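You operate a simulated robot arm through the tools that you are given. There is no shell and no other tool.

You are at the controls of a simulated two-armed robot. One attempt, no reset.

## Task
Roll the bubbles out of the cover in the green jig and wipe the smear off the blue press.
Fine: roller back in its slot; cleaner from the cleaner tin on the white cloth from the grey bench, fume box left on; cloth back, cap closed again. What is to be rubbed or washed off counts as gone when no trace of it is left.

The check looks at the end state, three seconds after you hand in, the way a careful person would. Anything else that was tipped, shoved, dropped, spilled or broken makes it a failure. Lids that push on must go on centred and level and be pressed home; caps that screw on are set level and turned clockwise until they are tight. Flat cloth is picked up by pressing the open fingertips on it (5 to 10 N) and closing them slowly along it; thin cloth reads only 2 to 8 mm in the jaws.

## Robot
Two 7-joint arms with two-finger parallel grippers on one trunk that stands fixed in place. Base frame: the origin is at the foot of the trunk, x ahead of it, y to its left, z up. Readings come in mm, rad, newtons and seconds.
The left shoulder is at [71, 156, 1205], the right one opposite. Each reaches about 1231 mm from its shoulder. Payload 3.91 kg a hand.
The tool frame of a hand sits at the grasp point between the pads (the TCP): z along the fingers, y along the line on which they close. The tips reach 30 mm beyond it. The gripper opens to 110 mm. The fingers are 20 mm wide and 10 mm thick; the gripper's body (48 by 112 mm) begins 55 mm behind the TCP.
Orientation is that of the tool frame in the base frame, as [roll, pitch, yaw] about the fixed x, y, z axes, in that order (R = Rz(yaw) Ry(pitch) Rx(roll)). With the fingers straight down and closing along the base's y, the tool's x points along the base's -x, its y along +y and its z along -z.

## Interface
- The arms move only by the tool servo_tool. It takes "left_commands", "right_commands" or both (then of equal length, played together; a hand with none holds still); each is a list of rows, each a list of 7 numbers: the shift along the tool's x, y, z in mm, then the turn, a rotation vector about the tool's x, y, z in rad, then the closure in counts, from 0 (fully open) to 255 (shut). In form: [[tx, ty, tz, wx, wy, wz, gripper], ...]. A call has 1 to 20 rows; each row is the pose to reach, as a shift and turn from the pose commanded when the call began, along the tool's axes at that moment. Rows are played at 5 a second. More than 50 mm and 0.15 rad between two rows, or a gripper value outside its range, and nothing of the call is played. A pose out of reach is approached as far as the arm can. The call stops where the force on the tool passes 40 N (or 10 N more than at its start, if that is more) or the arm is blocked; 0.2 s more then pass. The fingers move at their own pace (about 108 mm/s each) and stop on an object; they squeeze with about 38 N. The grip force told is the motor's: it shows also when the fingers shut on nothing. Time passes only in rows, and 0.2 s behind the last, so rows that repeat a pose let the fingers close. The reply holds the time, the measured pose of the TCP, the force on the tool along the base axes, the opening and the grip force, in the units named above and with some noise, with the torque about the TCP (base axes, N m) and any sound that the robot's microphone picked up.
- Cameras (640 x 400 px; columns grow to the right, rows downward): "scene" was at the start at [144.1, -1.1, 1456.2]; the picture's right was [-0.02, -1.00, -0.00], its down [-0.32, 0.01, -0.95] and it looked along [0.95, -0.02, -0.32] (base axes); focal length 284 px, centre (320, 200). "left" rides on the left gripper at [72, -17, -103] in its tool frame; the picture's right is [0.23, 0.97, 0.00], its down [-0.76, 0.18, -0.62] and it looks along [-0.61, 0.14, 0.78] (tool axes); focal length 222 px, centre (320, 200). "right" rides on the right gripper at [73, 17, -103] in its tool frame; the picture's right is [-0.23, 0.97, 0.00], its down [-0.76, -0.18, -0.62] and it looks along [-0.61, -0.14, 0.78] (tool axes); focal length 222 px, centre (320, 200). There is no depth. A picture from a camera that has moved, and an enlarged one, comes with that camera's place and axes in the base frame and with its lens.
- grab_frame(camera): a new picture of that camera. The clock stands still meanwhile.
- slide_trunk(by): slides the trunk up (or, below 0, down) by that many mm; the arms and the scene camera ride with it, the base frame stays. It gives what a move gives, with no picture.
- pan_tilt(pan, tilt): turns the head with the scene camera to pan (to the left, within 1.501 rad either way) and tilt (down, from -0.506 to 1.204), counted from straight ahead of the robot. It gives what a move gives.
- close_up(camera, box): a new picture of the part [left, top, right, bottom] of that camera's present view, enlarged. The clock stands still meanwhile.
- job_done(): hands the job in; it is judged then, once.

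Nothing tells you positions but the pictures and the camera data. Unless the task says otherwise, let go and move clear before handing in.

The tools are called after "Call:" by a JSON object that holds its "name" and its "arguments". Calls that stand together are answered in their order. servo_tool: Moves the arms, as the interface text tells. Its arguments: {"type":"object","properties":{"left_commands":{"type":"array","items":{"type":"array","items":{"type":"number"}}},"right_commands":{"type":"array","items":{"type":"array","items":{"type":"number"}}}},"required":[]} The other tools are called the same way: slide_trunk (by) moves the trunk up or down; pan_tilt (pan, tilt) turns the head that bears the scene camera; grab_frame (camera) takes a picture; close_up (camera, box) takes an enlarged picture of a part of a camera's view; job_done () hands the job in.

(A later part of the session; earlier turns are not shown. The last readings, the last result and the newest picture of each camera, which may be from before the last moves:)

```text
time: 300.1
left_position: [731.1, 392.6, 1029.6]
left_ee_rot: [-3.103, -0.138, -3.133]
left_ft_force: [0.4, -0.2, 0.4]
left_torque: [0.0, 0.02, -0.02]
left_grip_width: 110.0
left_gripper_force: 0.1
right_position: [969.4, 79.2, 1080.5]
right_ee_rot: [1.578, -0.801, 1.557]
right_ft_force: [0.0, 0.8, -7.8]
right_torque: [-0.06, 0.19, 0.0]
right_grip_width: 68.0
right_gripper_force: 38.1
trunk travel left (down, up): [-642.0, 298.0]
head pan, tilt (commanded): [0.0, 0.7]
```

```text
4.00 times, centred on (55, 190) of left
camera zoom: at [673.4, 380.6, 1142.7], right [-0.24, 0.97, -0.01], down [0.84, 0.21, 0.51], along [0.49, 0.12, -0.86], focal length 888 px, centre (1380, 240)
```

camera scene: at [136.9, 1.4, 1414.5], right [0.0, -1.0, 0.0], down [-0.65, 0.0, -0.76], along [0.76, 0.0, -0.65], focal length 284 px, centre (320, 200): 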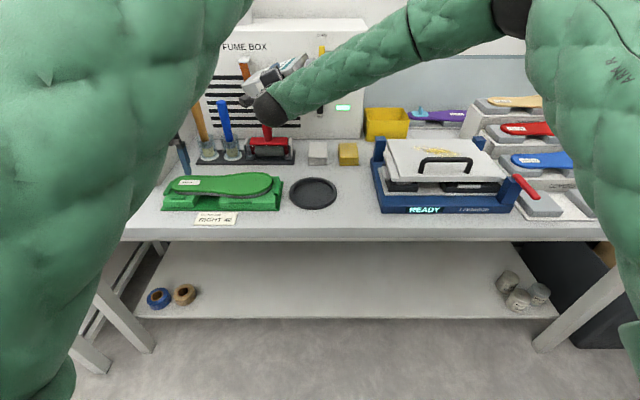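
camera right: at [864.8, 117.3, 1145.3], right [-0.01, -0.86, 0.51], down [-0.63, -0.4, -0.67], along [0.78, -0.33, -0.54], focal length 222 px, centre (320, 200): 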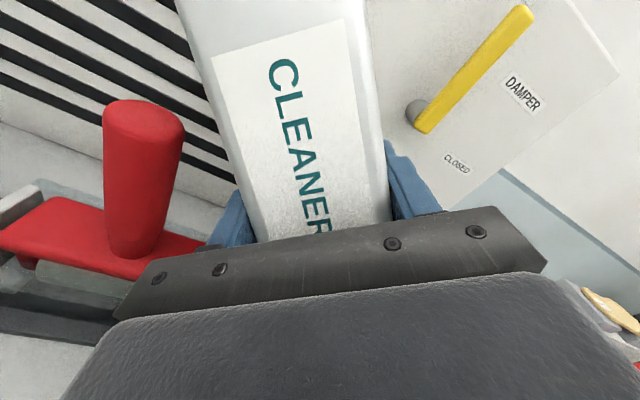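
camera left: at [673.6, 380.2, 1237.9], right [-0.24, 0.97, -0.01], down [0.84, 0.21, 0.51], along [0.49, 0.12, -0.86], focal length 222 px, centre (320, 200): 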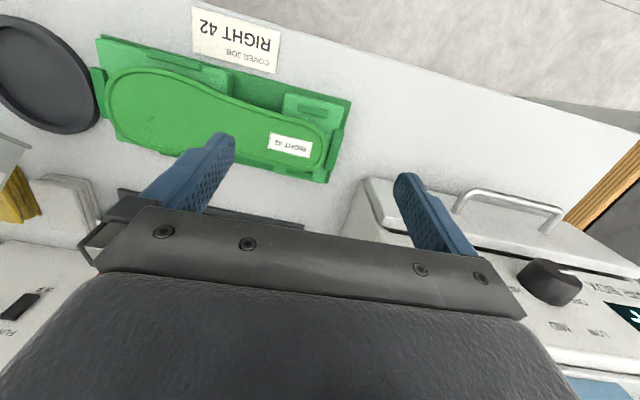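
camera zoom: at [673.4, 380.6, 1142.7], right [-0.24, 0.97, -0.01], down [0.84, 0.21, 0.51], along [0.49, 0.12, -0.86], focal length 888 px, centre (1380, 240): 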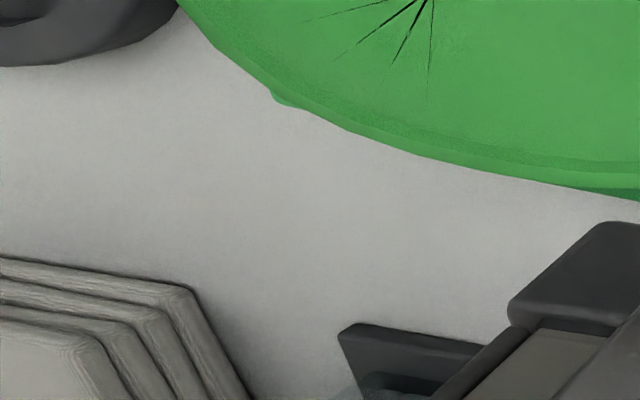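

The cloth now looks distinctly greyer than the bench around it, a clear change. Let me hold a moment longer and compare the same view.

Call:
{"name": "servo_tool", "arguments": {"right_commands": [[0, 0, 0, 0, 0, 0, 255], [0, 0, 0, 0, 0, 0, 255], [0, 0, 0, 0, 0, 0, 255]]}}

Call:
{"name": "close_up", "arguments": {"camera": "scene", "box": [300, 125, 350, 165]}}

Call:
{"name": "close_up", "arguments": {"camera": "scene", "box": [230, 60, 400, 190]}}

```text
time: 300.9
left_position: [730.8, 393.2, 1030.1]
left_ee_rot: [-3.103, -0.137, -3.133]
left_ft_force: [-0.4, -0.2, -0.5]
left_torque: [-0.04, 0.0, 0.0]
left_grip_width: 109.9
left_gripper_force: 0.0
right_position: [968.2, 78.3, 1081.0]
right_ee_rot: [1.578, -0.8, 1.557]
right_ft_force: [0.3, 0.2, -8.0]
right_torque: [-0.06, 0.18, -0.02]
right_grip_width: 67.8
right_gripper_force: 37.9
trunk travel left (down, up): [-642.0, 298.0]
head pan, tilt (commanded): [0.0, 0.7]
```

```text
10.00 times, centred on (325, 145) of scene
camera zoom: at [136.9, 1.3, 1414.5], right [0.0, -1.0, 0.0], down [-0.65, 0.0, -0.76], along [0.76, 0.0, -0.65], focal length 2836 px, centre (270, 750)
```

zoom: 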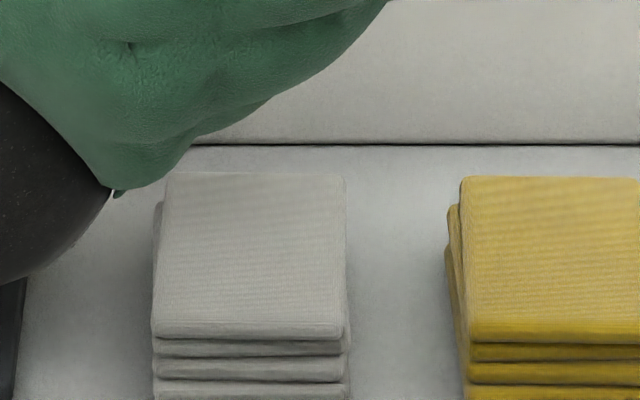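

```text
3.08 times, centred on (315, 125) of scene
camera zoom: at [136.9, 1.3, 1414.5], right [0.0, -1.0, 0.0], down [-0.65, 0.0, -0.76], along [0.76, 0.0, -0.65], focal length 872 px, centre (335, 431)
```

zoom: 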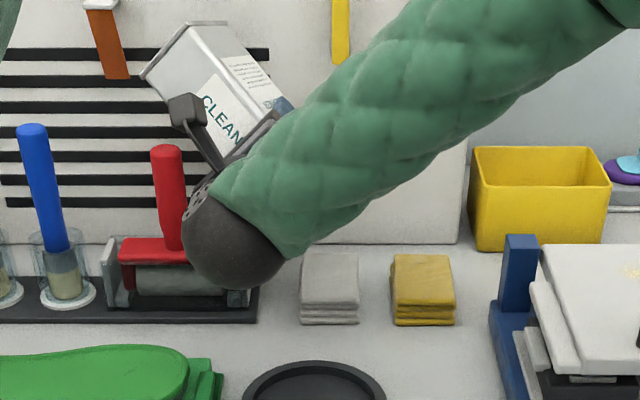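

Call:
{"name": "servo_tool", "arguments": {"right_commands": [[0, 0, 0, 0, 0, 0, 255], [0, 0, 0, 0, 0, 0, 255], [0, 0, 0, 0, 0, 0, 255], [0, 0, 0, 0, 0, 0, 255], [0, 0, 0, 0, 0, 0, 255], [0, 0, 0, 0, 0, 0, 255], [0, 0, 0, 0, 0, 0, 255], [0, 0, 0, 0, 0, 0, 255]]}}

Call:
{"name": "close_up", "arguments": {"camera": "scene", "box": [300, 125, 350, 165]}}

Call:
{"name": "close_up", "arguments": {"camera": "scene", "box": [230, 60, 400, 190]}}

```text
time: 302.7
left_position: [729.7, 392.6, 1029.1]
left_ee_rot: [-3.102, -0.138, -3.132]
left_ft_force: [0.0, -0.7, -0.6]
left_torque: [-0.01, 0.02, -0.01]
left_grip_width: 110.0
left_gripper_force: 0.0
right_position: [968.4, 78.2, 1080.4]
right_ee_rot: [1.579, -0.801, 1.558]
right_ft_force: [-0.4, -0.7, -8.0]
right_torque: [-0.05, 0.21, 0.0]
right_grip_width: 68.1
right_gripper_force: 37.8
trunk travel left (down, up): [-642.0, 298.0]
head pan, tilt (commanded): [0.0, 0.7]
```

```text
10.00 times, centred on (325, 145) of scene
camera zoom: at [136.9, 1.3, 1414.5], right [0.0, -1.0, 0.0], down [-0.65, 0.0, -0.76], along [0.76, 0.0, -0.65], focal length 2836 px, centre (270, 750)
```

zoom: 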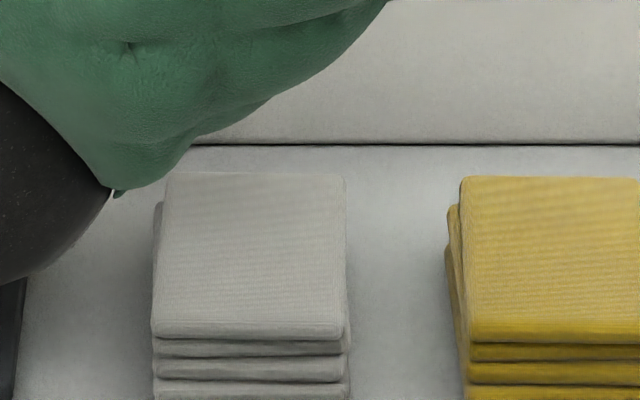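

```text
3.08 times, centred on (315, 125) of scene
camera zoom: at [136.9, 1.3, 1414.5], right [0.0, -1.0, 0.0], down [-0.65, 0.0, -0.76], along [0.76, 0.0, -0.65], focal length 872 px, centre (335, 431)
```

zoom: 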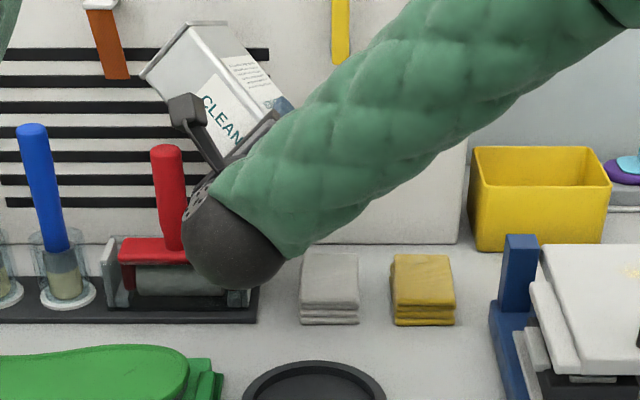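

I can't separate shadow from wetness here. I'll turn the tin almost fully upside-down so it stands clear of the roller rack directly above the cloth, then bring the mouth close.

Call:
{"name": "servo_tool", "arguments": {"right_commands": [[-2.1, 8.6, 0, 0, 0, 0.0875, 255], [-4.2, 17.2, 0, 0, 0, 0.175, 255], [-6.3, 25.7, 0, 0, 0, 0.2625, 255], [-8.4, 34.3, 0, 0, 0, 0.35, 255], [-13.4, 43.7, 0, 0, 0, 0.45, 255], [-18.5, 53.2, 0, 0, 0, 0.55, 255], [-23.5, 62.6, 0, 0, 0, 0.65, 255]]}}

Call:
{"name": "close_up", "arguments": {"camera": "scene", "box": [230, 60, 400, 190]}}

Call:
{"name": "grab_frame", "arguments": {"camera": "right"}}

```text
time: 304.3
left_position: [729.0, 392.5, 1030.1]
left_ee_rot: [-3.103, -0.136, -3.133]
left_ft_force: [-0.1, 0.9, -0.3]
left_torque: [0.03, -0.01, 0.0]
left_grip_width: 109.9
left_gripper_force: 0.1
right_position: [966.9, 17.1, 1108.2]
right_ee_rot: [1.611, -1.452, 1.523]
right_ft_force: [-5.4, 1.4, -5.8]
right_torque: [-0.18, -0.31, 0.04]
right_grip_width: 67.9
right_gripper_force: 37.8
trunk travel left (down, up): [-642.0, 298.0]
head pan, tilt (commanded): [0.0, 0.7]
```

```text
3.08 times, centred on (315, 125) of scene
camera zoom: at [136.2, 1.4, 1414.5], right [0.0, -1.0, 0.0], down [-0.64, 0.0, -0.76], along [0.76, 0.0, -0.64], focal length 872 px, centre (335, 431)
```

zoom: 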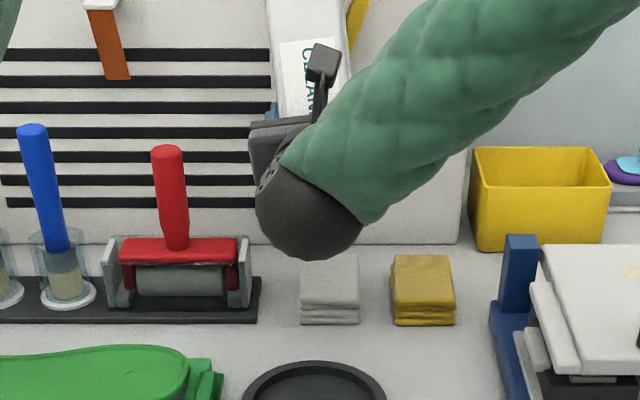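

```text
taken
camera right: at [863.3, 10.0, 1182.5], right [-0.01, -0.99, -0.11], down [-0.63, 0.09, -0.77], along [0.78, 0.06, -0.62], focal length 222 px, centre (320, 200)
```

right: 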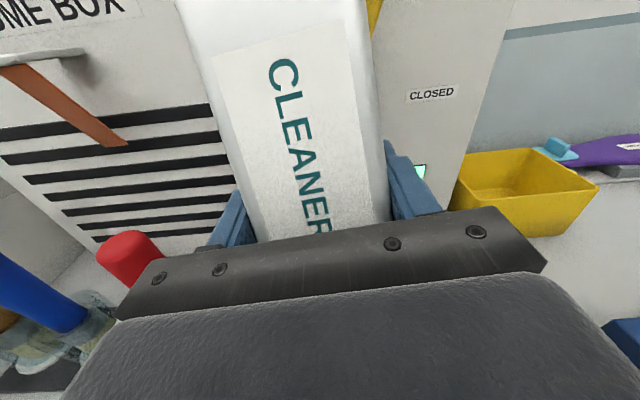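

The tin's base touched the fume box's yellow damper lever. Backing straight off toward the robot right now, then I'll check the lever.

Call:
{"name": "servo_tool", "arguments": {"right_commands": [[0, 0, -10, 0, 0, 0, 255], [0, 0, -25, 0, 0, 0, 255], [0, 0, -40, 0, 0, 0, 255]]}}

Call:
{"name": "close_up", "arguments": {"camera": "scene", "box": [290, 10, 410, 130]}}

Call:
{"name": "grab_frame", "arguments": {"camera": "right"}}

```text
time: 305.1
left_position: [730.0, 392.7, 1028.4]
left_ee_rot: [-3.102, -0.136, -3.133]
left_ft_force: [0.2, 0.5, 0.3]
left_torque: [0.0, 0.03, -0.01]
left_grip_width: 109.8
left_gripper_force: 0.1
right_position: [927.9, 18.9, 1109.8]
right_ee_rot: [1.607, -1.451, 1.522]
right_ft_force: [-1.3, 0.7, -8.1]
right_torque: [-0.06, 0.23, 0.02]
right_grip_width: 68.0
right_gripper_force: 37.9
trunk travel left (down, up): [-642.0, 298.0]
head pan, tilt (commanded): [0.0, 0.7]
```

```text
3.33 times, centred on (350, 70) of scene
camera zoom: at [136.6, 1.1, 1414.5], right [0.0, -1.0, 0.0], down [-0.65, 0.0, -0.76], along [0.76, 0.0, -0.65], focal length 945 px, centre (220, 633)
```

zoom: 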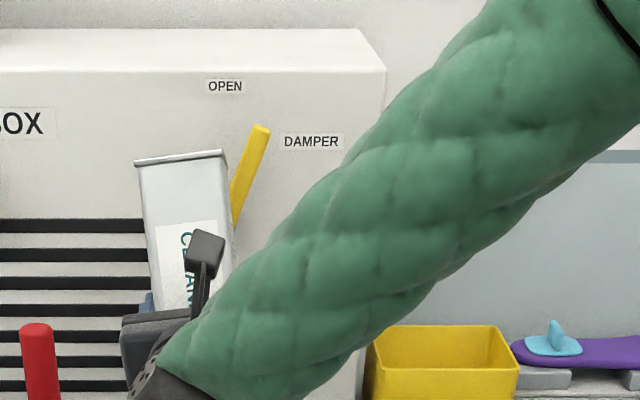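

```text
taken
camera right: at [823.6, 11.1, 1183.7], right [-0.01, -0.99, -0.11], down [-0.63, 0.09, -0.77], along [0.78, 0.06, -0.62], focal length 222 px, centre (320, 200)
```

right: 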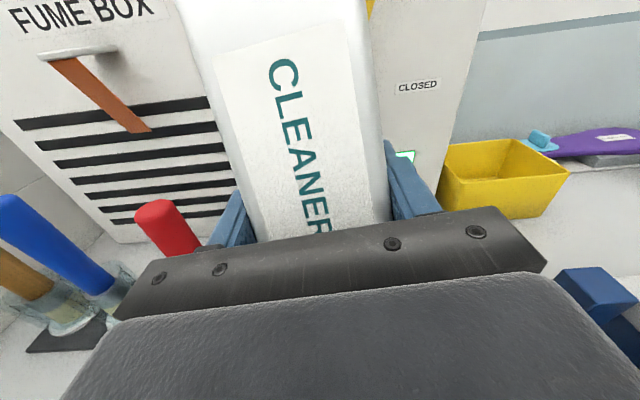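

The lever got nudged about 20° and will have to be put back upright; the tin is clear of it now. While the tin is inverted over the cloth, I'll lower it, kept away from the fume box, so the mouth just touches the cloth, as one would do to wet it.

Call:
{"name": "servo_tool", "arguments": {"right_commands": [[-15, 0, 6, 0, 0, 0, 255], [-30, 0, 12, 0, 0, 0, 255], [-45, -2, 17, 0, 0, 0, 255], [-58, -3, 17, 0, 0, 0, 255]]}}

Call:
{"name": "close_up", "arguments": {"camera": "scene", "box": [250, 60, 400, 190]}}

Call:
{"name": "close_up", "arguments": {"camera": "left", "box": [0, 100, 160, 240]}}

```text
time: 306.1
left_position: [729.2, 392.8, 1030.5]
left_ee_rot: [-3.104, -0.137, -3.132]
left_ft_force: [-0.4, -1.1, -0.3]
left_torque: [0.0, -0.02, 0.02]
left_grip_width: 109.8
left_gripper_force: 0.0
right_position: [942.7, 26.1, 1058.9]
right_ee_rot: [1.691, -1.45, 1.426]
right_ft_force: [-0.3, -0.3, -8.2]
right_torque: [0.0, 0.21, 0.01]
right_grip_width: 68.0
right_gripper_force: 37.7
right hand out of reach, approached as far as the arm can: row 3, 4
trunk travel left (down, up): [-642.0, 298.0]
head pan, tilt (commanded): [0.0, 0.7]
```

```text
3.08 times, centred on (325, 125) of scene
camera zoom: at [137.1, 0.9, 1414.5], right [0.0, -1.0, 0.0], down [-0.65, 0.0, -0.76], along [0.76, 0.0, -0.65], focal length 872 px, centre (305, 431)
```

zoom: 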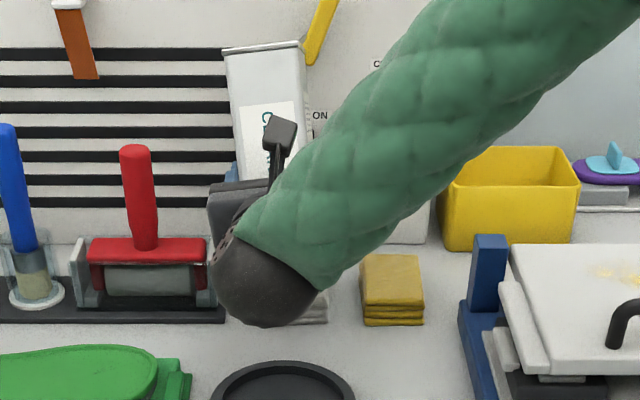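

```text
2.86 times, centred on (80, 170) of left
camera zoom: at [673.6, 380.2, 1142.7], right [-0.24, 0.97, -0.01], down [0.84, 0.21, 0.51], along [0.49, 0.12, -0.86], focal length 635 px, centre (1006, 286)
```

zoom: 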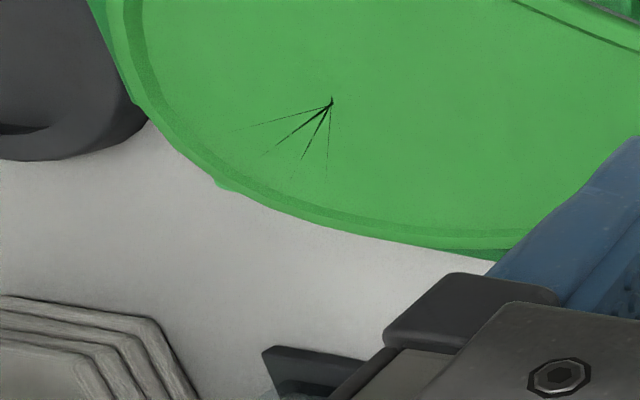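

Call:
{"name": "slide_trunk", "arguments": {"by": -18}}

Call:
{"name": "grab_frame", "arguments": {"camera": "left"}}

Call:
{"name": "close_up", "arguments": {"camera": "left", "box": [0, 160, 80, 240]}}

Call:
{"name": "close_up", "arguments": {"camera": "scene", "box": [250, 60, 400, 190]}}

```text
time: 306.8
left_position: [729.8, 393.5, 1012.6]
left_ee_rot: [-3.104, -0.137, -3.133]
left_ft_force: [0.5, -0.1, -0.6]
left_torque: [-0.04, -0.01, -0.05]
left_grip_width: 110.0
left_gripper_force: 0.0
right_position: [941.9, 26.5, 1044.6]
right_ee_rot: [1.65, -1.451, 1.468]
right_ft_force: [2.8, -0.2, 12.3]
right_torque: [-0.08, -0.55, 0.05]
right_grip_width: 67.7
right_gripper_force: 37.4
trunk travel left (down, up): [-624.0, 316.0]
head pan, tilt (commanded): [0.0, 0.7]
```

```text
taken
camera left: at [672.1, 380.8, 1125.9], right [-0.24, 0.97, -0.01], down [0.84, 0.21, 0.51], along [0.49, 0.12, -0.86], focal length 222 px, centre (320, 200)
```

left: 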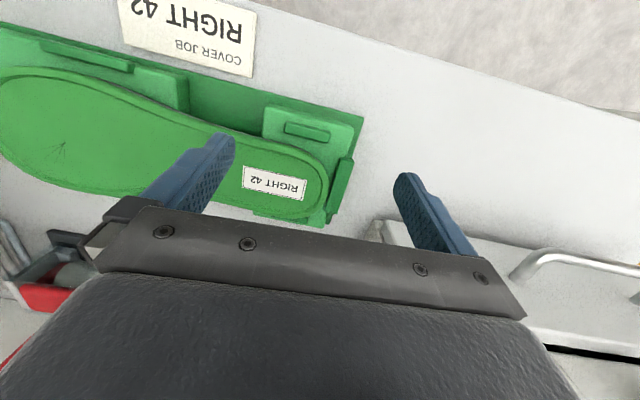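

```text
5.00 times, centred on (40, 200) of left
camera zoom: at [672.1, 380.8, 1125.9], right [-0.24, 0.97, -0.01], down [0.84, 0.21, 0.51], along [0.49, 0.12, -0.86], focal length 1111 px, centre (1720, 200)
```

zoom: 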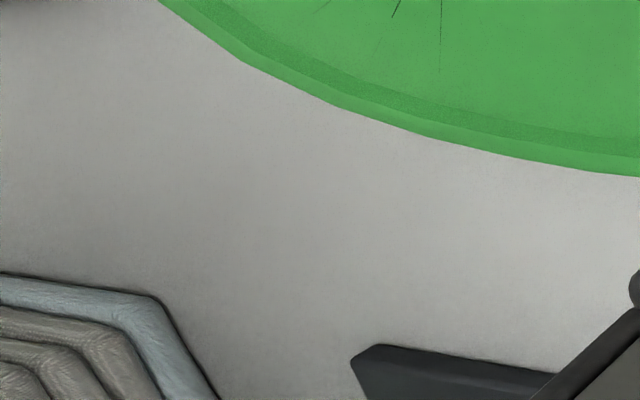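

```text
3.08 times, centred on (325, 125) of scene
camera zoom: at [135.3, 1.5, 1397.0], right [0.0, -1.0, 0.0], down [-0.64, 0.0, -0.76], along [0.76, 0.0, -0.64], focal length 872 px, centre (305, 431)
```

zoom: 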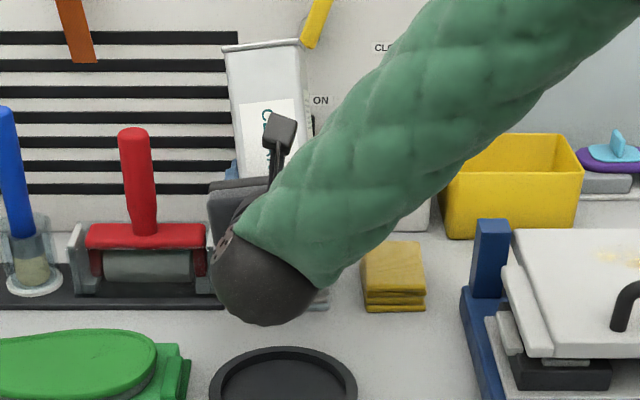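

Contact wets it: part of the cloth has turned bluish. Lifting the tin off right away to inspect.

Call:
{"name": "slide_trunk", "arguments": {"by": 40}}

Call:
{"name": "close_up", "arguments": {"camera": "left", "box": [0, 160, 80, 240]}}

Call:
{"name": "close_up", "arguments": {"camera": "scene", "box": [270, 100, 400, 190]}}

```text
time: 307.6
left_position: [731.1, 393.4, 1049.2]
left_ee_rot: [-3.103, -0.137, -3.134]
left_ft_force: [-0.2, -0.3, 0.8]
left_torque: [0.02, -0.01, 0.0]
left_grip_width: 110.1
left_gripper_force: 0.2
right_position: [943.4, 26.3, 1079.4]
right_ee_rot: [1.707, -1.452, 1.412]
right_ft_force: [-0.3, 0.0, -8.3]
right_torque: [-0.05, 0.22, 0.0]
right_grip_width: 67.7
right_gripper_force: 38.2
trunk travel left (down, up): [-664.0, 276.0]
head pan, tilt (commanded): [0.0, 0.7]
```

```text
5.00 times, centred on (40, 200) of left
camera zoom: at [674.4, 380.4, 1163.8], right [-0.24, 0.97, -0.01], down [0.84, 0.21, 0.51], along [0.49, 0.12, -0.86], focal length 1111 px, centre (1720, 200)
```

zoom: 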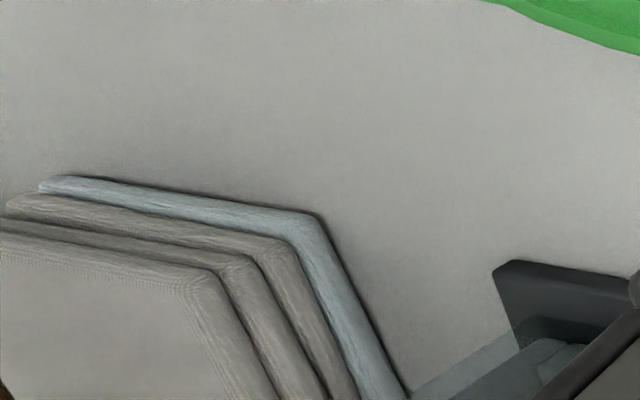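

```text
4.44 times, centred on (335, 145) of scene
camera zoom: at [138.1, 1.2, 1436.1], right [0.0, -1.0, 0.0], down [-0.65, 0.0, -0.76], along [0.76, 0.0, -0.65], focal length 1260 px, centre (253, 444)
```

zoom: 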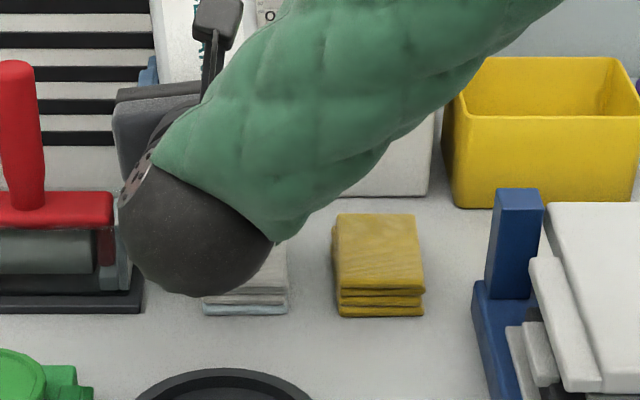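

The cloth's wiping side is now clearly wet (bluish) and there's no puddle. Bringing the tin upright and back toward its place.

Call:
{"name": "servo_tool", "arguments": {"right_commands": [[6.9, 0.9, -4.1, 0, 0, -0.14, 255], [13.8, 1.8, -8.2, 0, 0, -0.28, 255], [20.6, 2.7, -12.3, 0, 0, -0.42, 255], [27.5, 3.6, -16.4, 0, 0, -0.56, 255], [34.4, 4.5, -20.6, 0, 0, -0.7, 255], [41.3, 5.4, -24.7, 0, 0, -0.84, 255], [48.1, 6.3, -28.8, 0, 0, -0.98, 255], [55, 7.2, -32.9, 0, 0, -1.12, 255], [55, 7.2, -32.9, 0, 0, -1.26, 255], [55, 7.2, -32.9, 0, 0, -1.4, 255], [55, 7.2, -32.9, 0, 0, -1.54, 255], [55, 7.2, -32.9, 0, 0, -1.68, 255], [55, 7.2, -32.9, 0, 0, -1.82, 255], [55, 7.2, -32.9, 0, 0, -1.96, 255], [53.7, 17.3, -40.7, 0, 0, -2.1, 255], [49.8, 32.1, -48.3, 0, 0, -2.24, 255], [45.3, 52, -57.7, 0, 0, -2.38, 255], [38.8, 71.6, -67.2, 0, 0, -2.52, 255], [32.3, 91.2, -76.7, 0, 0, -2.66, 255], [25.8, 110.8, -86.2, 0, 0, -2.8, 255]]}}

Call:
{"name": "grab_frame", "arguments": {"camera": "scene"}}

Call:
{"name": "close_up", "arguments": {"camera": "scene", "box": [290, 130, 390, 200]}}

```text
time: 311.8
left_position: [730.6, 391.7, 1051.2]
left_ee_rot: [-3.102, -0.137, -3.132]
left_ft_force: [0.5, 0.2, 0.2]
left_torque: [-0.03, 0.0, 0.01]
left_grip_width: 110.1
left_gripper_force: 0.1
right_position: [849.2, -52.6, 1138.8]
right_ee_rot: [1.724, 1.349, 1.669]
right_ft_force: [0.8, -0.7, -8.4]
right_torque: [-0.02, 0.19, 0.01]
right_grip_width: 68.1
right_gripper_force: 38.0
right hand out of reach, approached as far as the arm can: row 18, 19, 20
trunk travel left (down, up): [-664.0, 276.0]
head pan, tilt (commanded): [0.0, 0.7]
```

```text
taken
camera scene: at [136.3, -0.1, 1436.5], right [0.0, -1.0, 0.0], down [-0.64, 0.0, -0.76], along [0.76, 0.0, -0.64], focal length 284 px, centre (320, 200)
```

scene: 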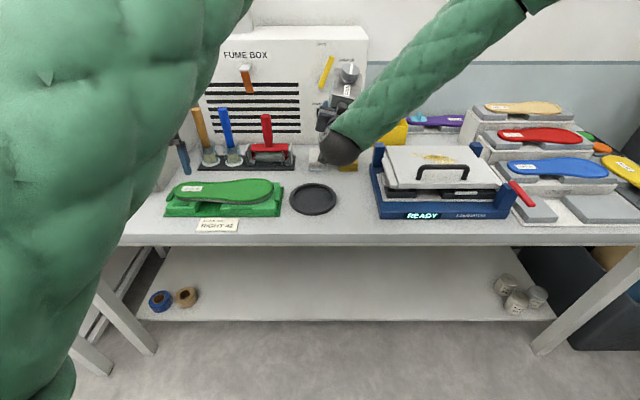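

```text
5.71 times, centred on (340, 165) of scene
camera zoom: at [136.3, -0.1, 1436.5], right [0.0, -1.0, 0.0], down [-0.64, 0.0, -0.76], along [0.76, 0.0, -0.64], focal length 1620 px, centre (206, 400)
```

zoom: 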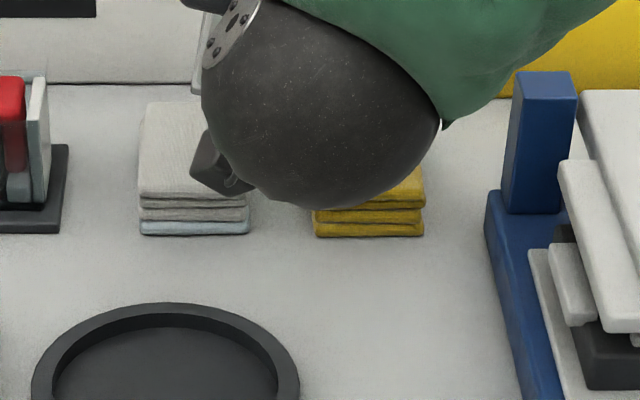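

Call:
{"name": "servo_tool", "arguments": {"right_commands": [[3.4, -12.1, -3, -0.0032, 0.0637, -0.0454, 255], [6.7, -24.2, -6.1, -0.0064, 0.1274, -0.0908, 255], [10.1, -36.2, -9.1, -0.0095, 0.1912, -0.1363, 255], [13.4, -48.3, -12.2, -0.0127, 0.2549, -0.1817, 255], [16.8, -60.4, -15.2, -0.0159, 0.3186, -0.2271, 255]]}}

Call:
{"name": "servo_tool", "arguments": {"right_commands": [[0, 0, 0, 0, 0, 0, 255]]}}

Call:
{"name": "close_up", "arguments": {"camera": "scene", "box": [290, 80, 430, 220]}}

```text
time: 313.0
left_position: [730.6, 392.2, 1053.8]
left_ee_rot: [-3.106, -0.135, -3.133]
left_ft_force: [0.0, 0.3, -0.9]
left_torque: [0.0, 0.01, -0.01]
left_grip_width: 110.2
left_gripper_force: 0.1
right_position: [832.0, -107.6, 1110.2]
right_ee_rot: [3.138, 1.241, -3.116]
right_ft_force: [0.6, -0.4, -8.4]
right_torque: [-0.02, 0.13, 0.06]
right_grip_width: 68.0
right_gripper_force: 37.8
right hand out of reach, approached as far as the arm can: row 1
trunk travel left (down, up): [-664.0, 276.0]
head pan, tilt (commanded): [0.0, 0.7]
```

```text
time: 313.4
left_position: [730.5, 393.1, 1052.3]
left_ee_rot: [-3.103, -0.135, -3.133]
left_ft_force: [0.4, 0.0, -0.6]
left_torque: [0.01, 0.02, 0.01]
left_grip_width: 110.1
left_gripper_force: 0.0
right_position: [831.9, -107.1, 1110.7]
right_ee_rot: [3.138, 1.241, -3.118]
right_ft_force: [-0.2, -0.7, -8.4]
right_torque: [0.01, 0.18, -0.01]
right_grip_width: 68.0
right_gripper_force: 37.9
trunk travel left (down, up): [-664.0, 276.0]
head pan, tilt (commanded): [0.0, 0.7]
```

```text
2.86 times, centred on (360, 150) of scene
camera zoom: at [136.7, 0.4, 1436.5], right [0.0, -1.0, 0.0], down [-0.65, 0.0, -0.76], along [0.76, 0.0, -0.65], focal length 810 px, centre (206, 343)
```

zoom: 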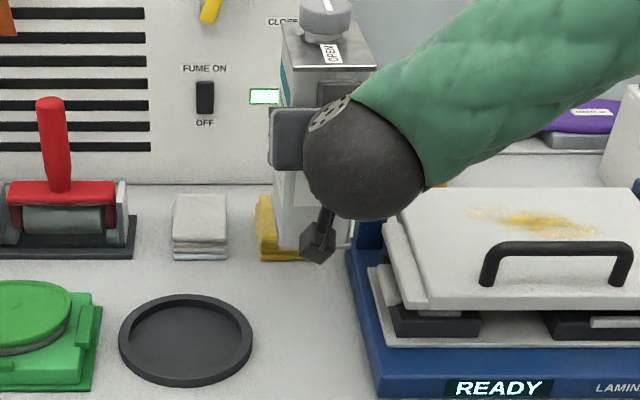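

Call:
{"name": "close_up", "arguments": {"camera": "scene", "box": [320, 140, 360, 175]}}

Call:
{"name": "close_up", "arguments": {"camera": "left", "box": [0, 150, 80, 240]}}

```text
11.43 times, centred on (340, 158) of scene
camera zoom: at [136.7, 0.4, 1436.5], right [0.0, -1.0, 0.0], down [-0.65, 0.0, -0.76], along [0.76, 0.0, -0.65], focal length 3241 px, centre (91, 686)
```

zoom: 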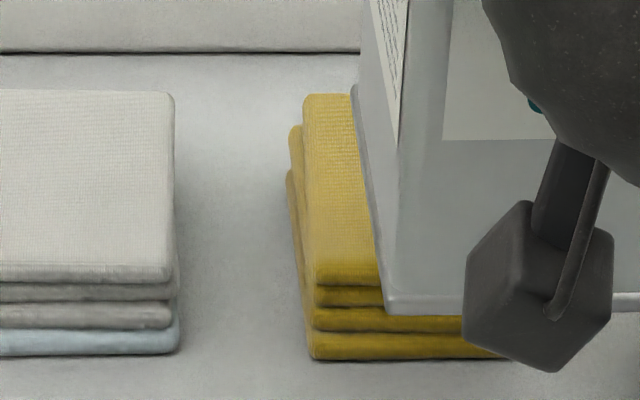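

```text
4.44 times, centred on (40, 195) of left
camera zoom: at [673.3, 379.8, 1165.0], right [-0.24, 0.97, -0.01], down [0.84, 0.21, 0.51], along [0.49, 0.12, -0.86], focal length 987 px, centre (1564, 222)
```

zoom: 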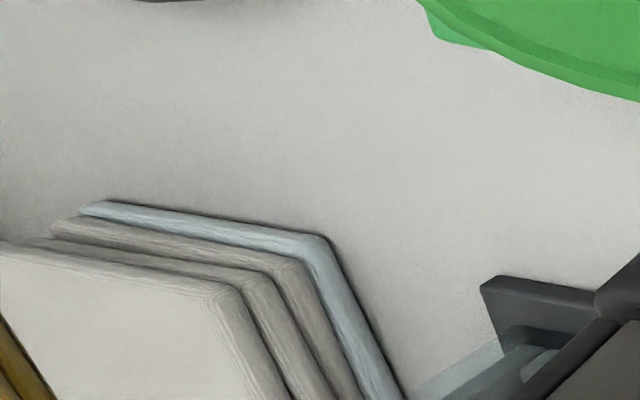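

The wet face stays visibly blue. Lowering the tin to the bench: a little trunk, the rest by arm so the left hand stays clear of the jig.

Call:
{"name": "slide_trunk", "arguments": {"by": -22}}

Call:
{"name": "servo_tool", "arguments": {"right_commands": [[14, 1, 5, 0, 0, 0, 255], [28, 1, 9.8, 0, 0, 0, 255], [42, 1, 14.6, 0, 0, 0, 255], [56, 1, 19.3, 0, 0, 0, 255], [64, 1, 22, 0, 0, 0, 255]]}}

Call:
{"name": "close_up", "arguments": {"camera": "scene", "box": [310, 90, 430, 230]}}

```text
time: 314.1
left_position: [729.2, 393.0, 1030.1]
left_ee_rot: [-3.103, -0.135, -3.133]
left_ft_force: [0.3, 0.6, 0.0]
left_torque: [-0.02, 0.0, 0.02]
left_grip_width: 110.0
left_gripper_force: 0.0
right_position: [832.8, -108.1, 1089.2]
right_ee_rot: [3.136, 1.242, -3.119]
right_ft_force: [-0.5, 0.5, -8.4]
right_torque: [-0.01, 0.15, 0.0]
right_grip_width: 67.9
right_gripper_force: 38.1
trunk travel left (down, up): [-642.0, 298.0]
head pan, tilt (commanded): [0.0, 0.7]
```

```text
time: 315.3
left_position: [731.3, 390.3, 1030.4]
left_ee_rot: [-3.106, -0.137, -3.133]
left_ft_force: [0.3, -0.4, -0.2]
left_torque: [0.04, 0.03, 0.0]
left_grip_width: 110.1
left_gripper_force: 0.1
right_position: [832.8, -107.4, 1020.9]
right_ee_rot: [3.136, 1.233, -3.125]
right_ft_force: [-0.1, -1.2, -7.9]
right_torque: [0.02, 0.17, 0.07]
right_grip_width: 67.9
right_gripper_force: 38.2
trunk travel left (down, up): [-642.0, 298.0]
head pan, tilt (commanded): [0.0, 0.7]
```

```text
2.86 times, centred on (370, 160) of scene
camera zoom: at [137.3, -2.1, 1414.4], right [0.0, -1.0, 0.0], down [-0.65, 0.0, -0.76], along [0.76, 0.0, -0.65], focal length 810 px, centre (177, 314)
```

zoom: 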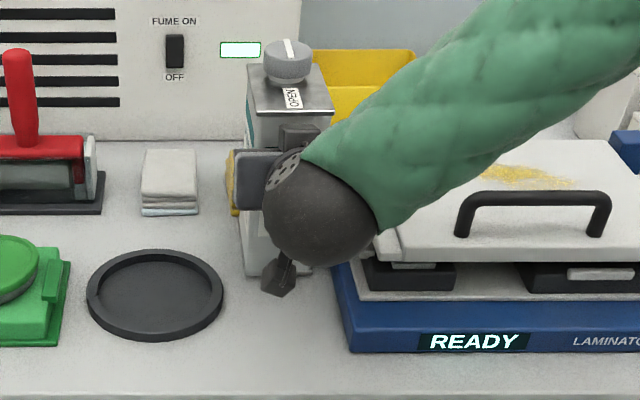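

Call:
{"name": "servo_tool", "arguments": {"right_commands": [[2.8, 0, 1, 0, 0, 0, 255], [5.2, 0, 1.8, 0, 0, 0, 255]]}}

Call:
{"name": "servo_tool", "arguments": {"right_commands": [[1, 0, 0.3, 0, 0, 0, 255], [2, 0, 0.7, 0, 0, 0, 255]]}}

```text
time: 315.9
left_position: [730.9, 392.2, 1029.6]
left_ee_rot: [-3.106, -0.138, -3.134]
left_ft_force: [-0.1, 0.7, 1.2]
left_torque: [0.01, 0.02, 0.0]
left_grip_width: 110.0
left_gripper_force: 0.1
right_position: [833.8, -102.0, 1018.8]
right_ee_rot: [3.141, 1.233, -3.123]
right_ft_force: [0.6, -1.1, -6.8]
right_torque: [0.03, 0.17, 0.0]
right_grip_width: 67.9
right_gripper_force: 38.3
right hand out of reach, approached as far as the arm can: row 2
trunk travel left (down, up): [-642.0, 298.0]
head pan, tilt (commanded): [0.0, 0.7]
```

```text
time: 316.5
left_position: [730.9, 392.9, 1029.1]
left_ee_rot: [-3.104, -0.139, -3.132]
left_ft_force: [0.2, -0.3, 0.3]
left_torque: [0.0, -0.02, 0.01]
left_grip_width: 109.9
left_gripper_force: 0.1
right_position: [834.1, -100.6, 1017.1]
right_ee_rot: [-3.141, 1.236, -3.121]
right_ft_force: [0.0, -0.7, -8.9]
right_torque: [0.01, 0.15, -0.02]
right_grip_width: 67.9
right_gripper_force: 38.0
trunk travel left (down, up): [-642.0, 298.0]
head pan, tilt (commanded): [0.0, 0.7]
```

Call:
{"name": "slide_trunk", "arguments": {"by": -4}}

Call:
{"name": "slide_trunk", "arguments": {"by": -1.5}}

```text
time: 317.0
left_position: [729.5, 394.1, 1027.1]
left_ee_rot: [-3.103, -0.136, -3.133]
left_ft_force: [-0.4, 0.3, -0.6]
left_torque: [0.03, 0.03, -0.01]
left_grip_width: 109.8
left_gripper_force: 0.1
right_position: [833.8, -101.8, 1017.6]
right_ee_rot: [-3.141, 1.24, -3.121]
right_ft_force: [0.0, 0.0, 10.0]
right_torque: [0.28, 0.5, 0.01]
right_grip_width: 67.8
right_gripper_force: 38.3
trunk travel left (down, up): [-638.0, 302.0]
head pan, tilt (commanded): [0.0, 0.7]
```

```text
time: 317.5
left_position: [727.8, 393.6, 1025.4]
left_ee_rot: [-3.104, -0.134, -3.133]
left_ft_force: [0.0, -0.2, -0.2]
left_torque: [-0.01, -0.03, 0.0]
left_grip_width: 109.8
left_gripper_force: 0.0
right_position: [832.9, -101.0, 1015.8]
right_ee_rot: [-3.139, 1.241, -3.12]
right_ft_force: [6.8, -1.6, 27.8]
right_torque: [0.2, 0.37, 0.09]
right_grip_width: 68.0
right_gripper_force: 38.7
trunk travel left (down, up): [-636.0, 304.0]
head pan, tilt (commanded): [0.0, 0.7]
```

Call:
{"name": "slide_trunk", "arguments": {"by": 1.8}}

Call:
{"name": "servo_tool", "arguments": {"right_commands": [[0, 0, 0, 0, 0, 0, 180], [0, 0, 0, 0, 0, 0, 90], [0, 0, 0, 0, 0, 0, 45], [0, 0, 0, 0, 0, 0, 0]]}}

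Call:
{"name": "servo_tool", "arguments": {"right_commands": [[8, 0, -22, 0, 0, 0, 0], [16, 0, -45, 0, 0, 0, 0], [24, 0, -68, 0, 0, 0, 0], [28, 0, -80, 0, 0, 0, 0]]}}

Call:
{"name": "grab_frame", "arguments": {"camera": "scene"}}

Call:
{"name": "grab_frame", "arguments": {"camera": "right"}}

```text
time: 318.0
left_position: [727.4, 393.0, 1027.5]
left_ee_rot: [-3.103, -0.137, -3.132]
left_ft_force: [-0.7, -0.6, 0.7]
left_torque: [-0.03, -0.04, 0.0]
left_grip_width: 110.1
left_gripper_force: 0.1
right_position: [833.1, -99.6, 1017.1]
right_ee_rot: [-3.139, 1.239, -3.117]
right_ft_force: [10.8, -0.1, 26.7]
right_torque: [0.26, -0.28, -0.1]
right_grip_width: 67.9
right_gripper_force: 38.0
trunk travel left (down, up): [-638.0, 302.0]
head pan, tilt (commanded): [0.0, 0.7]
```

```text
time: 319.0
left_position: [730.7, 393.5, 1025.4]
left_ee_rot: [-3.103, -0.135, -3.133]
left_ft_force: [-0.9, -0.4, -0.7]
left_torque: [0.0, 0.02, -0.02]
left_grip_width: 110.1
left_gripper_force: 0.0
right_position: [833.0, -101.7, 1014.4]
right_ee_rot: [-3.138, 1.233, -3.12]
right_ft_force: [-0.3, 0.1, 0.1]
right_torque: [0.02, 0.01, -0.01]
right_grip_width: 109.7
right_gripper_force: 0.0
trunk travel left (down, up): [-638.0, 302.0]
head pan, tilt (commanded): [0.0, 0.7]
```

```text
time: 320.0
left_position: [728.9, 394.1, 1025.9]
left_ee_rot: [-3.101, -0.136, -3.133]
left_ft_force: [-0.1, 0.2, 0.2]
left_torque: [-0.03, 0.0, -0.02]
left_grip_width: 109.9
left_gripper_force: 0.0
right_position: [746.9, -102.3, 1015.6]
right_ee_rot: [-3.137, 1.233, -3.118]
right_ft_force: [-0.8, 1.4, 0.2]
right_torque: [0.03, -0.03, -0.06]
right_grip_width: 110.0
right_gripper_force: 0.1
trunk travel left (down, up): [-638.0, 302.0]
head pan, tilt (commanded): [0.0, 0.7]
```

```text
taken
camera scene: at [135.8, 1.1, 1410.9], right [0.0, -1.0, 0.0], down [-0.64, 0.0, -0.76], along [0.76, 0.0, -0.64], focal length 284 px, centre (320, 200)
```

scene: 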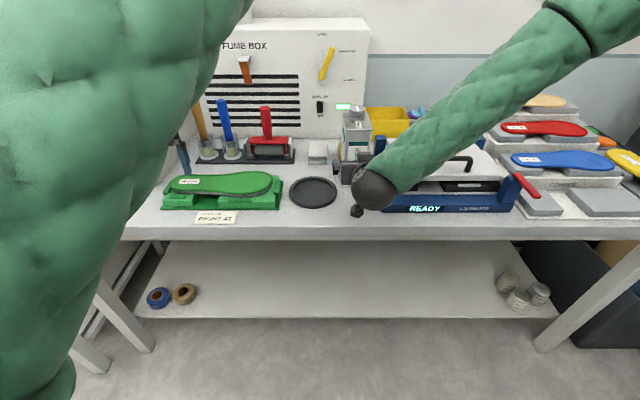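

```text
taken
camera right: at [624.6, -86.5, 981.8], right [0.06, 0.98, 0.21], down [-0.33, -0.18, 0.93], along [0.94, -0.12, 0.31], focal length 222 px, centre (320, 200)
```

right: 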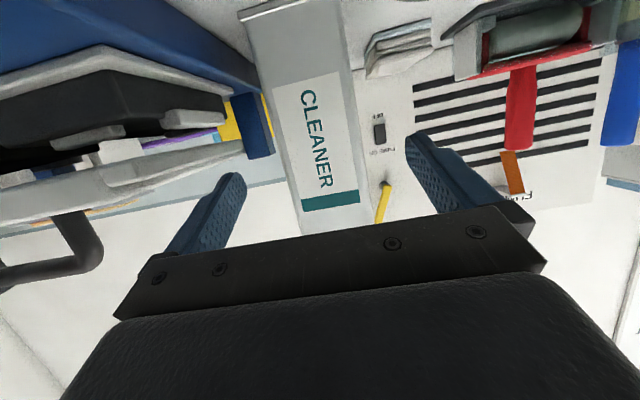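

The tin stands upright. Raising the trunk and pitching the hand back to fingers-down, then straight to the cloth.

Call:
{"name": "slide_trunk", "arguments": {"by": 205}}

Call:
{"name": "servo_tool", "arguments": {"right_commands": [[-10, 0, 5, 0, 0, 0, 58], [-25, 0, 15, 0, 0, 0, 58], [-45, 0, 28, 0, 0.05, 0, 58], [-65, 0, 40, 0, 0.1, 0, 58], [-85, 0, 45, 0, 0.18, 0, 58], [-105, 0, 50, 0, 0.27, 0, 58], [-125, 0, 50, 0, 0.36, 0, 58], [-135, 0, 45, 0, 0.45, 0, 58], [-140, 0, 45, 0, 0.54, 0, 58], [-140, 0, 45, 0, 0.63, 0, 58], [-140, 0, 45, 0, 0.72, 0, 58], [-140, 0, 45, 0, 0.81, 0, 58], [-140, 0, 45, 0, 0.9, 0, 58], [-140, 0, 45, 0, 0.99, 0, 58], [-140, 0, 45, 0, 1.08, 0, 58], [-140, 0, 45, 0, 1.17, 0, 58], [-140, 0, 45, 0, 1.233, 0, 58]]}}

Call:
{"name": "grab_frame", "arguments": {"camera": "right"}}

```text
time: 322.2
left_position: [729.6, 393.2, 1231.7]
left_ee_rot: [-3.104, -0.136, -3.133]
left_ft_force: [0.1, 0.0, 0.4]
left_torque: [0.01, 0.01, -0.04]
left_grip_width: 109.8
left_gripper_force: 0.0
right_position: [748.6, -100.6, 1220.9]
right_ee_rot: [-3.137, 1.234, -3.121]
right_ft_force: [-0.4, 0.2, 0.1]
right_torque: [0.0, -0.02, 0.01]
right_grip_width: 110.0
right_gripper_force: 0.0
trunk travel left (down, up): [-843.0, 97.0]
head pan, tilt (commanded): [0.0, 0.7]
```

```text
time: 325.8
left_position: [730.1, 393.6, 1231.5]
left_ee_rot: [-3.101, -0.135, -3.133]
left_ft_force: [-0.7, 0.2, 0.3]
left_torque: [-0.02, -0.02, 0.02]
left_grip_width: 110.0
left_gripper_force: 0.1
right_position: [836.5, -99.4, 1338.2]
right_ee_rot: [-3.141, 0.0, -3.123]
right_ft_force: [1.0, 0.2, 0.3]
right_torque: [0.02, 0.0, 0.01]
right_grip_width: 84.7
right_gripper_force: 0.1
trunk travel left (down, up): [-843.0, 97.0]
head pan, tilt (commanded): [0.0, 0.7]
```

```text
taken
camera right: at [763.5, -83.9, 1442.1], right [0.21, 0.98, 0.0], down [0.77, -0.16, 0.62], along [0.61, -0.13, -0.78], focal length 222 px, centre (320, 200)
```

right: 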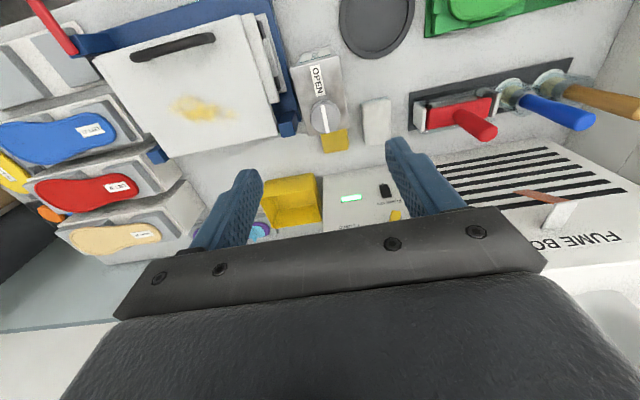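

Call:
{"name": "servo_tool", "arguments": {"right_commands": [[-35, 28, 0, 0, 0, 0.01, 58], [-70, 56, 5, 0, 0, 0.0186, 58], [-105, 84, 20, 0, 0, 0.0186, 58], [-132, 108, 50, 0, 0, 0.0186, 58], [-132, 108, 95, 0, 0, 0.0186, 58], [-132, 108, 140, 0, 0, 0.0186, 58], [-132, 108, 185, 0, 0, 0.0186, 58]]}}

Call:
{"name": "close_up", "arguments": {"camera": "right", "box": [220, 20, 420, 180]}}

```text
time: 327.4
left_position: [731.8, 395.1, 1231.1]
left_ee_rot: [-3.103, -0.137, -3.132]
left_ft_force: [0.2, 0.2, -0.5]
left_torque: [-0.03, 0.04, 0.01]
left_grip_width: 109.9
left_gripper_force: 0.1
right_position: [969.5, 12.8, 1151.7]
right_ee_rot: [-3.14, 0.0, -3.141]
right_ft_force: [1.1, -0.5, 0.6]
right_torque: [0.01, 0.02, -0.05]
right_grip_width: 85.1
right_gripper_force: 0.2
trunk travel left (down, up): [-843.0, 97.0]
head pan, tilt (commanded): [0.0, 0.7]
```

```text
2.50 times, centred on (320, 100) of right
camera zoom: at [896.3, 30.1, 1254.5], right [0.23, 0.97, 0.0], down [0.76, -0.18, 0.62], along [0.61, -0.14, -0.78], focal length 555 px, centre (320, 450)
```

zoom: 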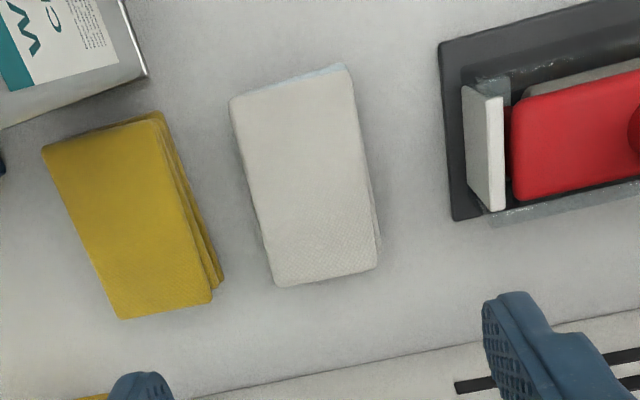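

Call:
{"name": "servo_tool", "arguments": {"right_commands": [[0, -6, 45, 0, 0, 0, 58], [0, -6, 90, 0, 0, 0, 58], [0, -6, 135, 0, 0, 0, 58], [0, -6, 180, 0, 0, 0, 58], [0, -6, 203, 0, 0, 0, 58], [0, -6, 212, 0, 0, 0, 75], [0, -6, 212, 0, 0, 0, 95], [0, -6, 212, 0, 0, 0, 110], [0, -6, 212, 0, 0, 0, 125], [0, -6, 212, 0, 0, 0, 160]]}}

Call:
{"name": "grab_frame", "arguments": {"camera": "right"}}

```text
time: 329.6
left_position: [730.8, 394.3, 1230.4]
left_ee_rot: [-3.104, -0.134, -3.135]
left_ft_force: [0.0, 0.1, 0.4]
left_torque: [0.02, 0.0, -0.03]
left_grip_width: 110.0
left_gripper_force: 0.0
right_position: [968.3, 3.5, 942.8]
right_ee_rot: [-3.14, 0.001, 3.138]
right_ft_force: [0.3, 0.8, 0.9]
right_torque: [0.04, -0.05, -0.01]
right_grip_width: 63.8
right_gripper_force: 38.0
trunk travel left (down, up): [-843.0, 97.0]
head pan, tilt (commanded): [0.0, 0.7]
```

```text
taken
camera right: at [894.3, 20.2, 1046.0], right [0.23, 0.97, 0.0], down [0.76, -0.18, 0.62], along [0.61, -0.14, -0.78], focal length 222 px, centre (320, 200)
```

right: 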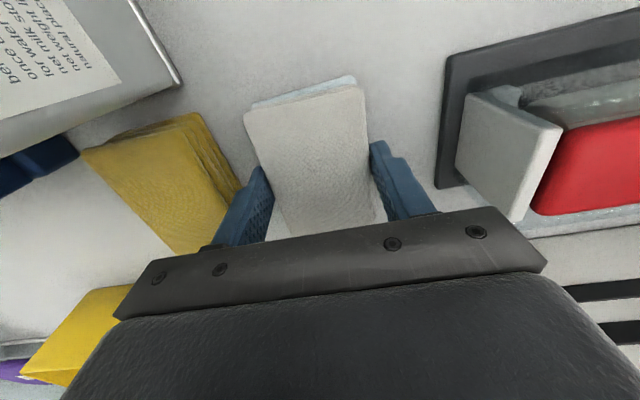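

Cloth gripped again with its wet face down. Lifting and carrying it quickly over to the press.

Call:
{"name": "servo_tool", "arguments": {"right_commands": [[0, 0, -15, 0, 0, 0, 160], [0, 0, -60, 0, 0, 0, 160], [0, 0, -105, 0, 0, 0, 160], [0, 0, -150, 0, 0, 0, 160], [0, 0, -195, 0, 0, 0, 160], [0, 0, -240, 0, 0, 0, 160], [0, 0, -265, 0, 0, 0, 160], [14, -44, -265, 0, 0, 0, 160], [28, -88, -265, 0, 0, 0, 160], [42, -132, -265, 0, 0, 0, 160], [56, -176, -265, 0, 0, 0, 160], [70, -220, -265, 0, 0, 0, 160], [90, -255, -265, 0, 0, 0, 160], [112, -279, -250, 0, 0, 0, 160], [112, -279, -205, 0, 0, 0, 160], [112, -279, -160, 0, 0, 0, 160], [112, -279, -120, 0, 0, 0, 160], [112, -279, -109, 0, 0, 0, 160]]}}

Call:
{"name": "close_up", "arguments": {"camera": "scene", "box": [350, 140, 500, 270]}}

Call:
{"name": "grab_frame", "arguments": {"camera": "right"}}

```text
time: 333.4
left_position: [731.0, 394.0, 1231.2]
left_ee_rot: [-3.102, -0.136, -3.132]
left_ft_force: [-0.8, 0.4, 0.4]
left_torque: [0.0, -0.01, -0.01]
left_grip_width: 109.6
left_gripper_force: 0.0
right_position: [852.9, -273.4, 1050.0]
right_ee_rot: [-3.141, 0.0, 3.14]
right_ft_force: [-0.9, 0.2, -0.1]
right_torque: [0.03, 0.05, 0.02]
right_grip_width: 63.8
right_gripper_force: 37.8
trunk travel left (down, up): [-843.0, 97.0]
head pan, tilt (commanded): [0.0, 0.7]
```

```text
3.08 times, centred on (425, 205) of scene
camera zoom: at [136.7, 1.4, 1615.8], right [0.0, -1.0, 0.0], down [-0.64, 0.0, -0.76], along [0.76, 0.0, -0.64], focal length 872 px, centre (-3, 185)
```

zoom: 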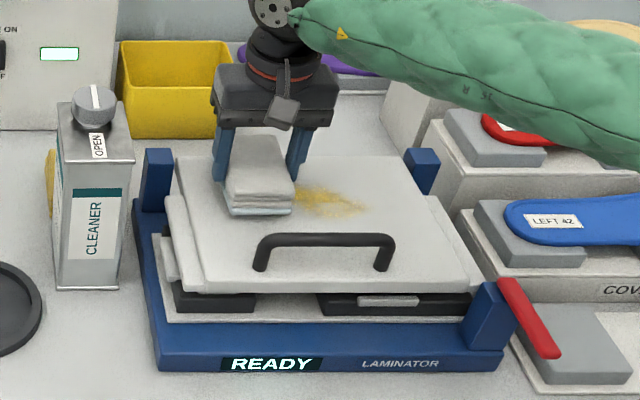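

```text
taken
camera right: at [779.9, -256.5, 1154.1], right [0.23, 0.97, 0.0], down [0.76, -0.18, 0.62], along [0.61, -0.14, -0.78], focal length 222 px, centre (320, 200)
```

right: 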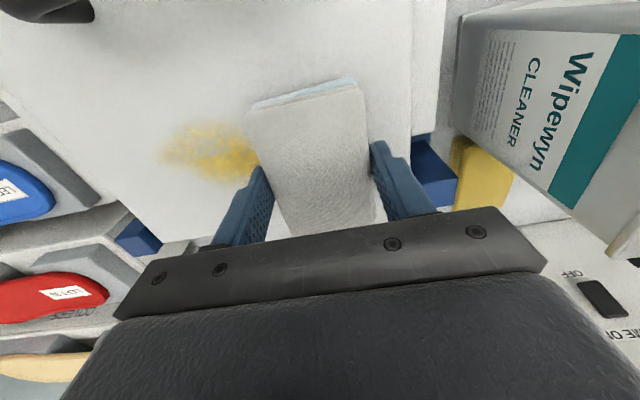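

Call:
{"name": "servo_tool", "arguments": {"right_commands": [[0, 0, 4, 0, 0, 0, 160], [0, 0, 7, 0, 0, 0, 160]]}}

```text
time: 334.0
left_position: [729.8, 394.4, 1231.4]
left_ee_rot: [-3.102, -0.137, -3.133]
left_ft_force: [0.7, 0.2, -0.3]
left_torque: [0.05, -0.01, -0.02]
left_grip_width: 110.0
left_gripper_force: 0.1
right_position: [853.9, -273.6, 1044.6]
right_ee_rot: [-3.14, -0.002, -3.142]
right_ft_force: [0.7, 0.2, -1.2]
right_torque: [-0.02, 0.01, 0.01]
right_grip_width: 63.8
right_gripper_force: 37.8
trunk travel left (down, up): [-843.0, 97.0]
head pan, tilt (commanded): [0.0, 0.7]
```

Call:
{"name": "servo_tool", "arguments": {"right_commands": [[0, 0, 1.5, 0, 0, 0, 160], [0, 0, 3, 0, 0, 0, 160]]}}

```text
time: 334.6
left_position: [731.3, 393.0, 1231.8]
left_ee_rot: [-3.103, -0.136, -3.131]
left_ft_force: [-0.7, -0.1, -0.5]
left_torque: [-0.03, -0.01, 0.0]
left_grip_width: 110.2
left_gripper_force: 0.0
right_position: [853.5, -274.5, 1041.4]
right_ee_rot: [-3.138, 0.0, 3.141]
right_ft_force: [-0.1, 0.4, -0.3]
right_torque: [0.0, -0.04, -0.02]
right_grip_width: 63.9
right_gripper_force: 38.0
trunk travel left (down, up): [-843.0, 97.0]
head pan, tilt (commanded): [0.0, 0.7]
```

Call:
{"name": "servo_tool", "arguments": {"right_commands": [[0, 0, 1, 0, 0, 0, 160], [0, 0, 2, 0, 0, 0, 160]]}}

```text
time: 335.2
left_position: [729.3, 392.9, 1231.5]
left_ee_rot: [-3.104, -0.136, -3.133]
left_ft_force: [-0.3, 0.0, -0.7]
left_torque: [0.02, 0.01, 0.03]
left_grip_width: 110.0
left_gripper_force: 0.1
right_position: [854.1, -273.9, 1039.2]
right_ee_rot: [-3.139, 0.001, 3.141]
right_ft_force: [-0.4, 0.2, 7.4]
right_torque: [0.12, 0.18, 0.02]
right_grip_width: 63.9
right_gripper_force: 37.8
trunk travel left (down, up): [-843.0, 97.0]
head pan, tilt (commanded): [0.0, 0.7]
```

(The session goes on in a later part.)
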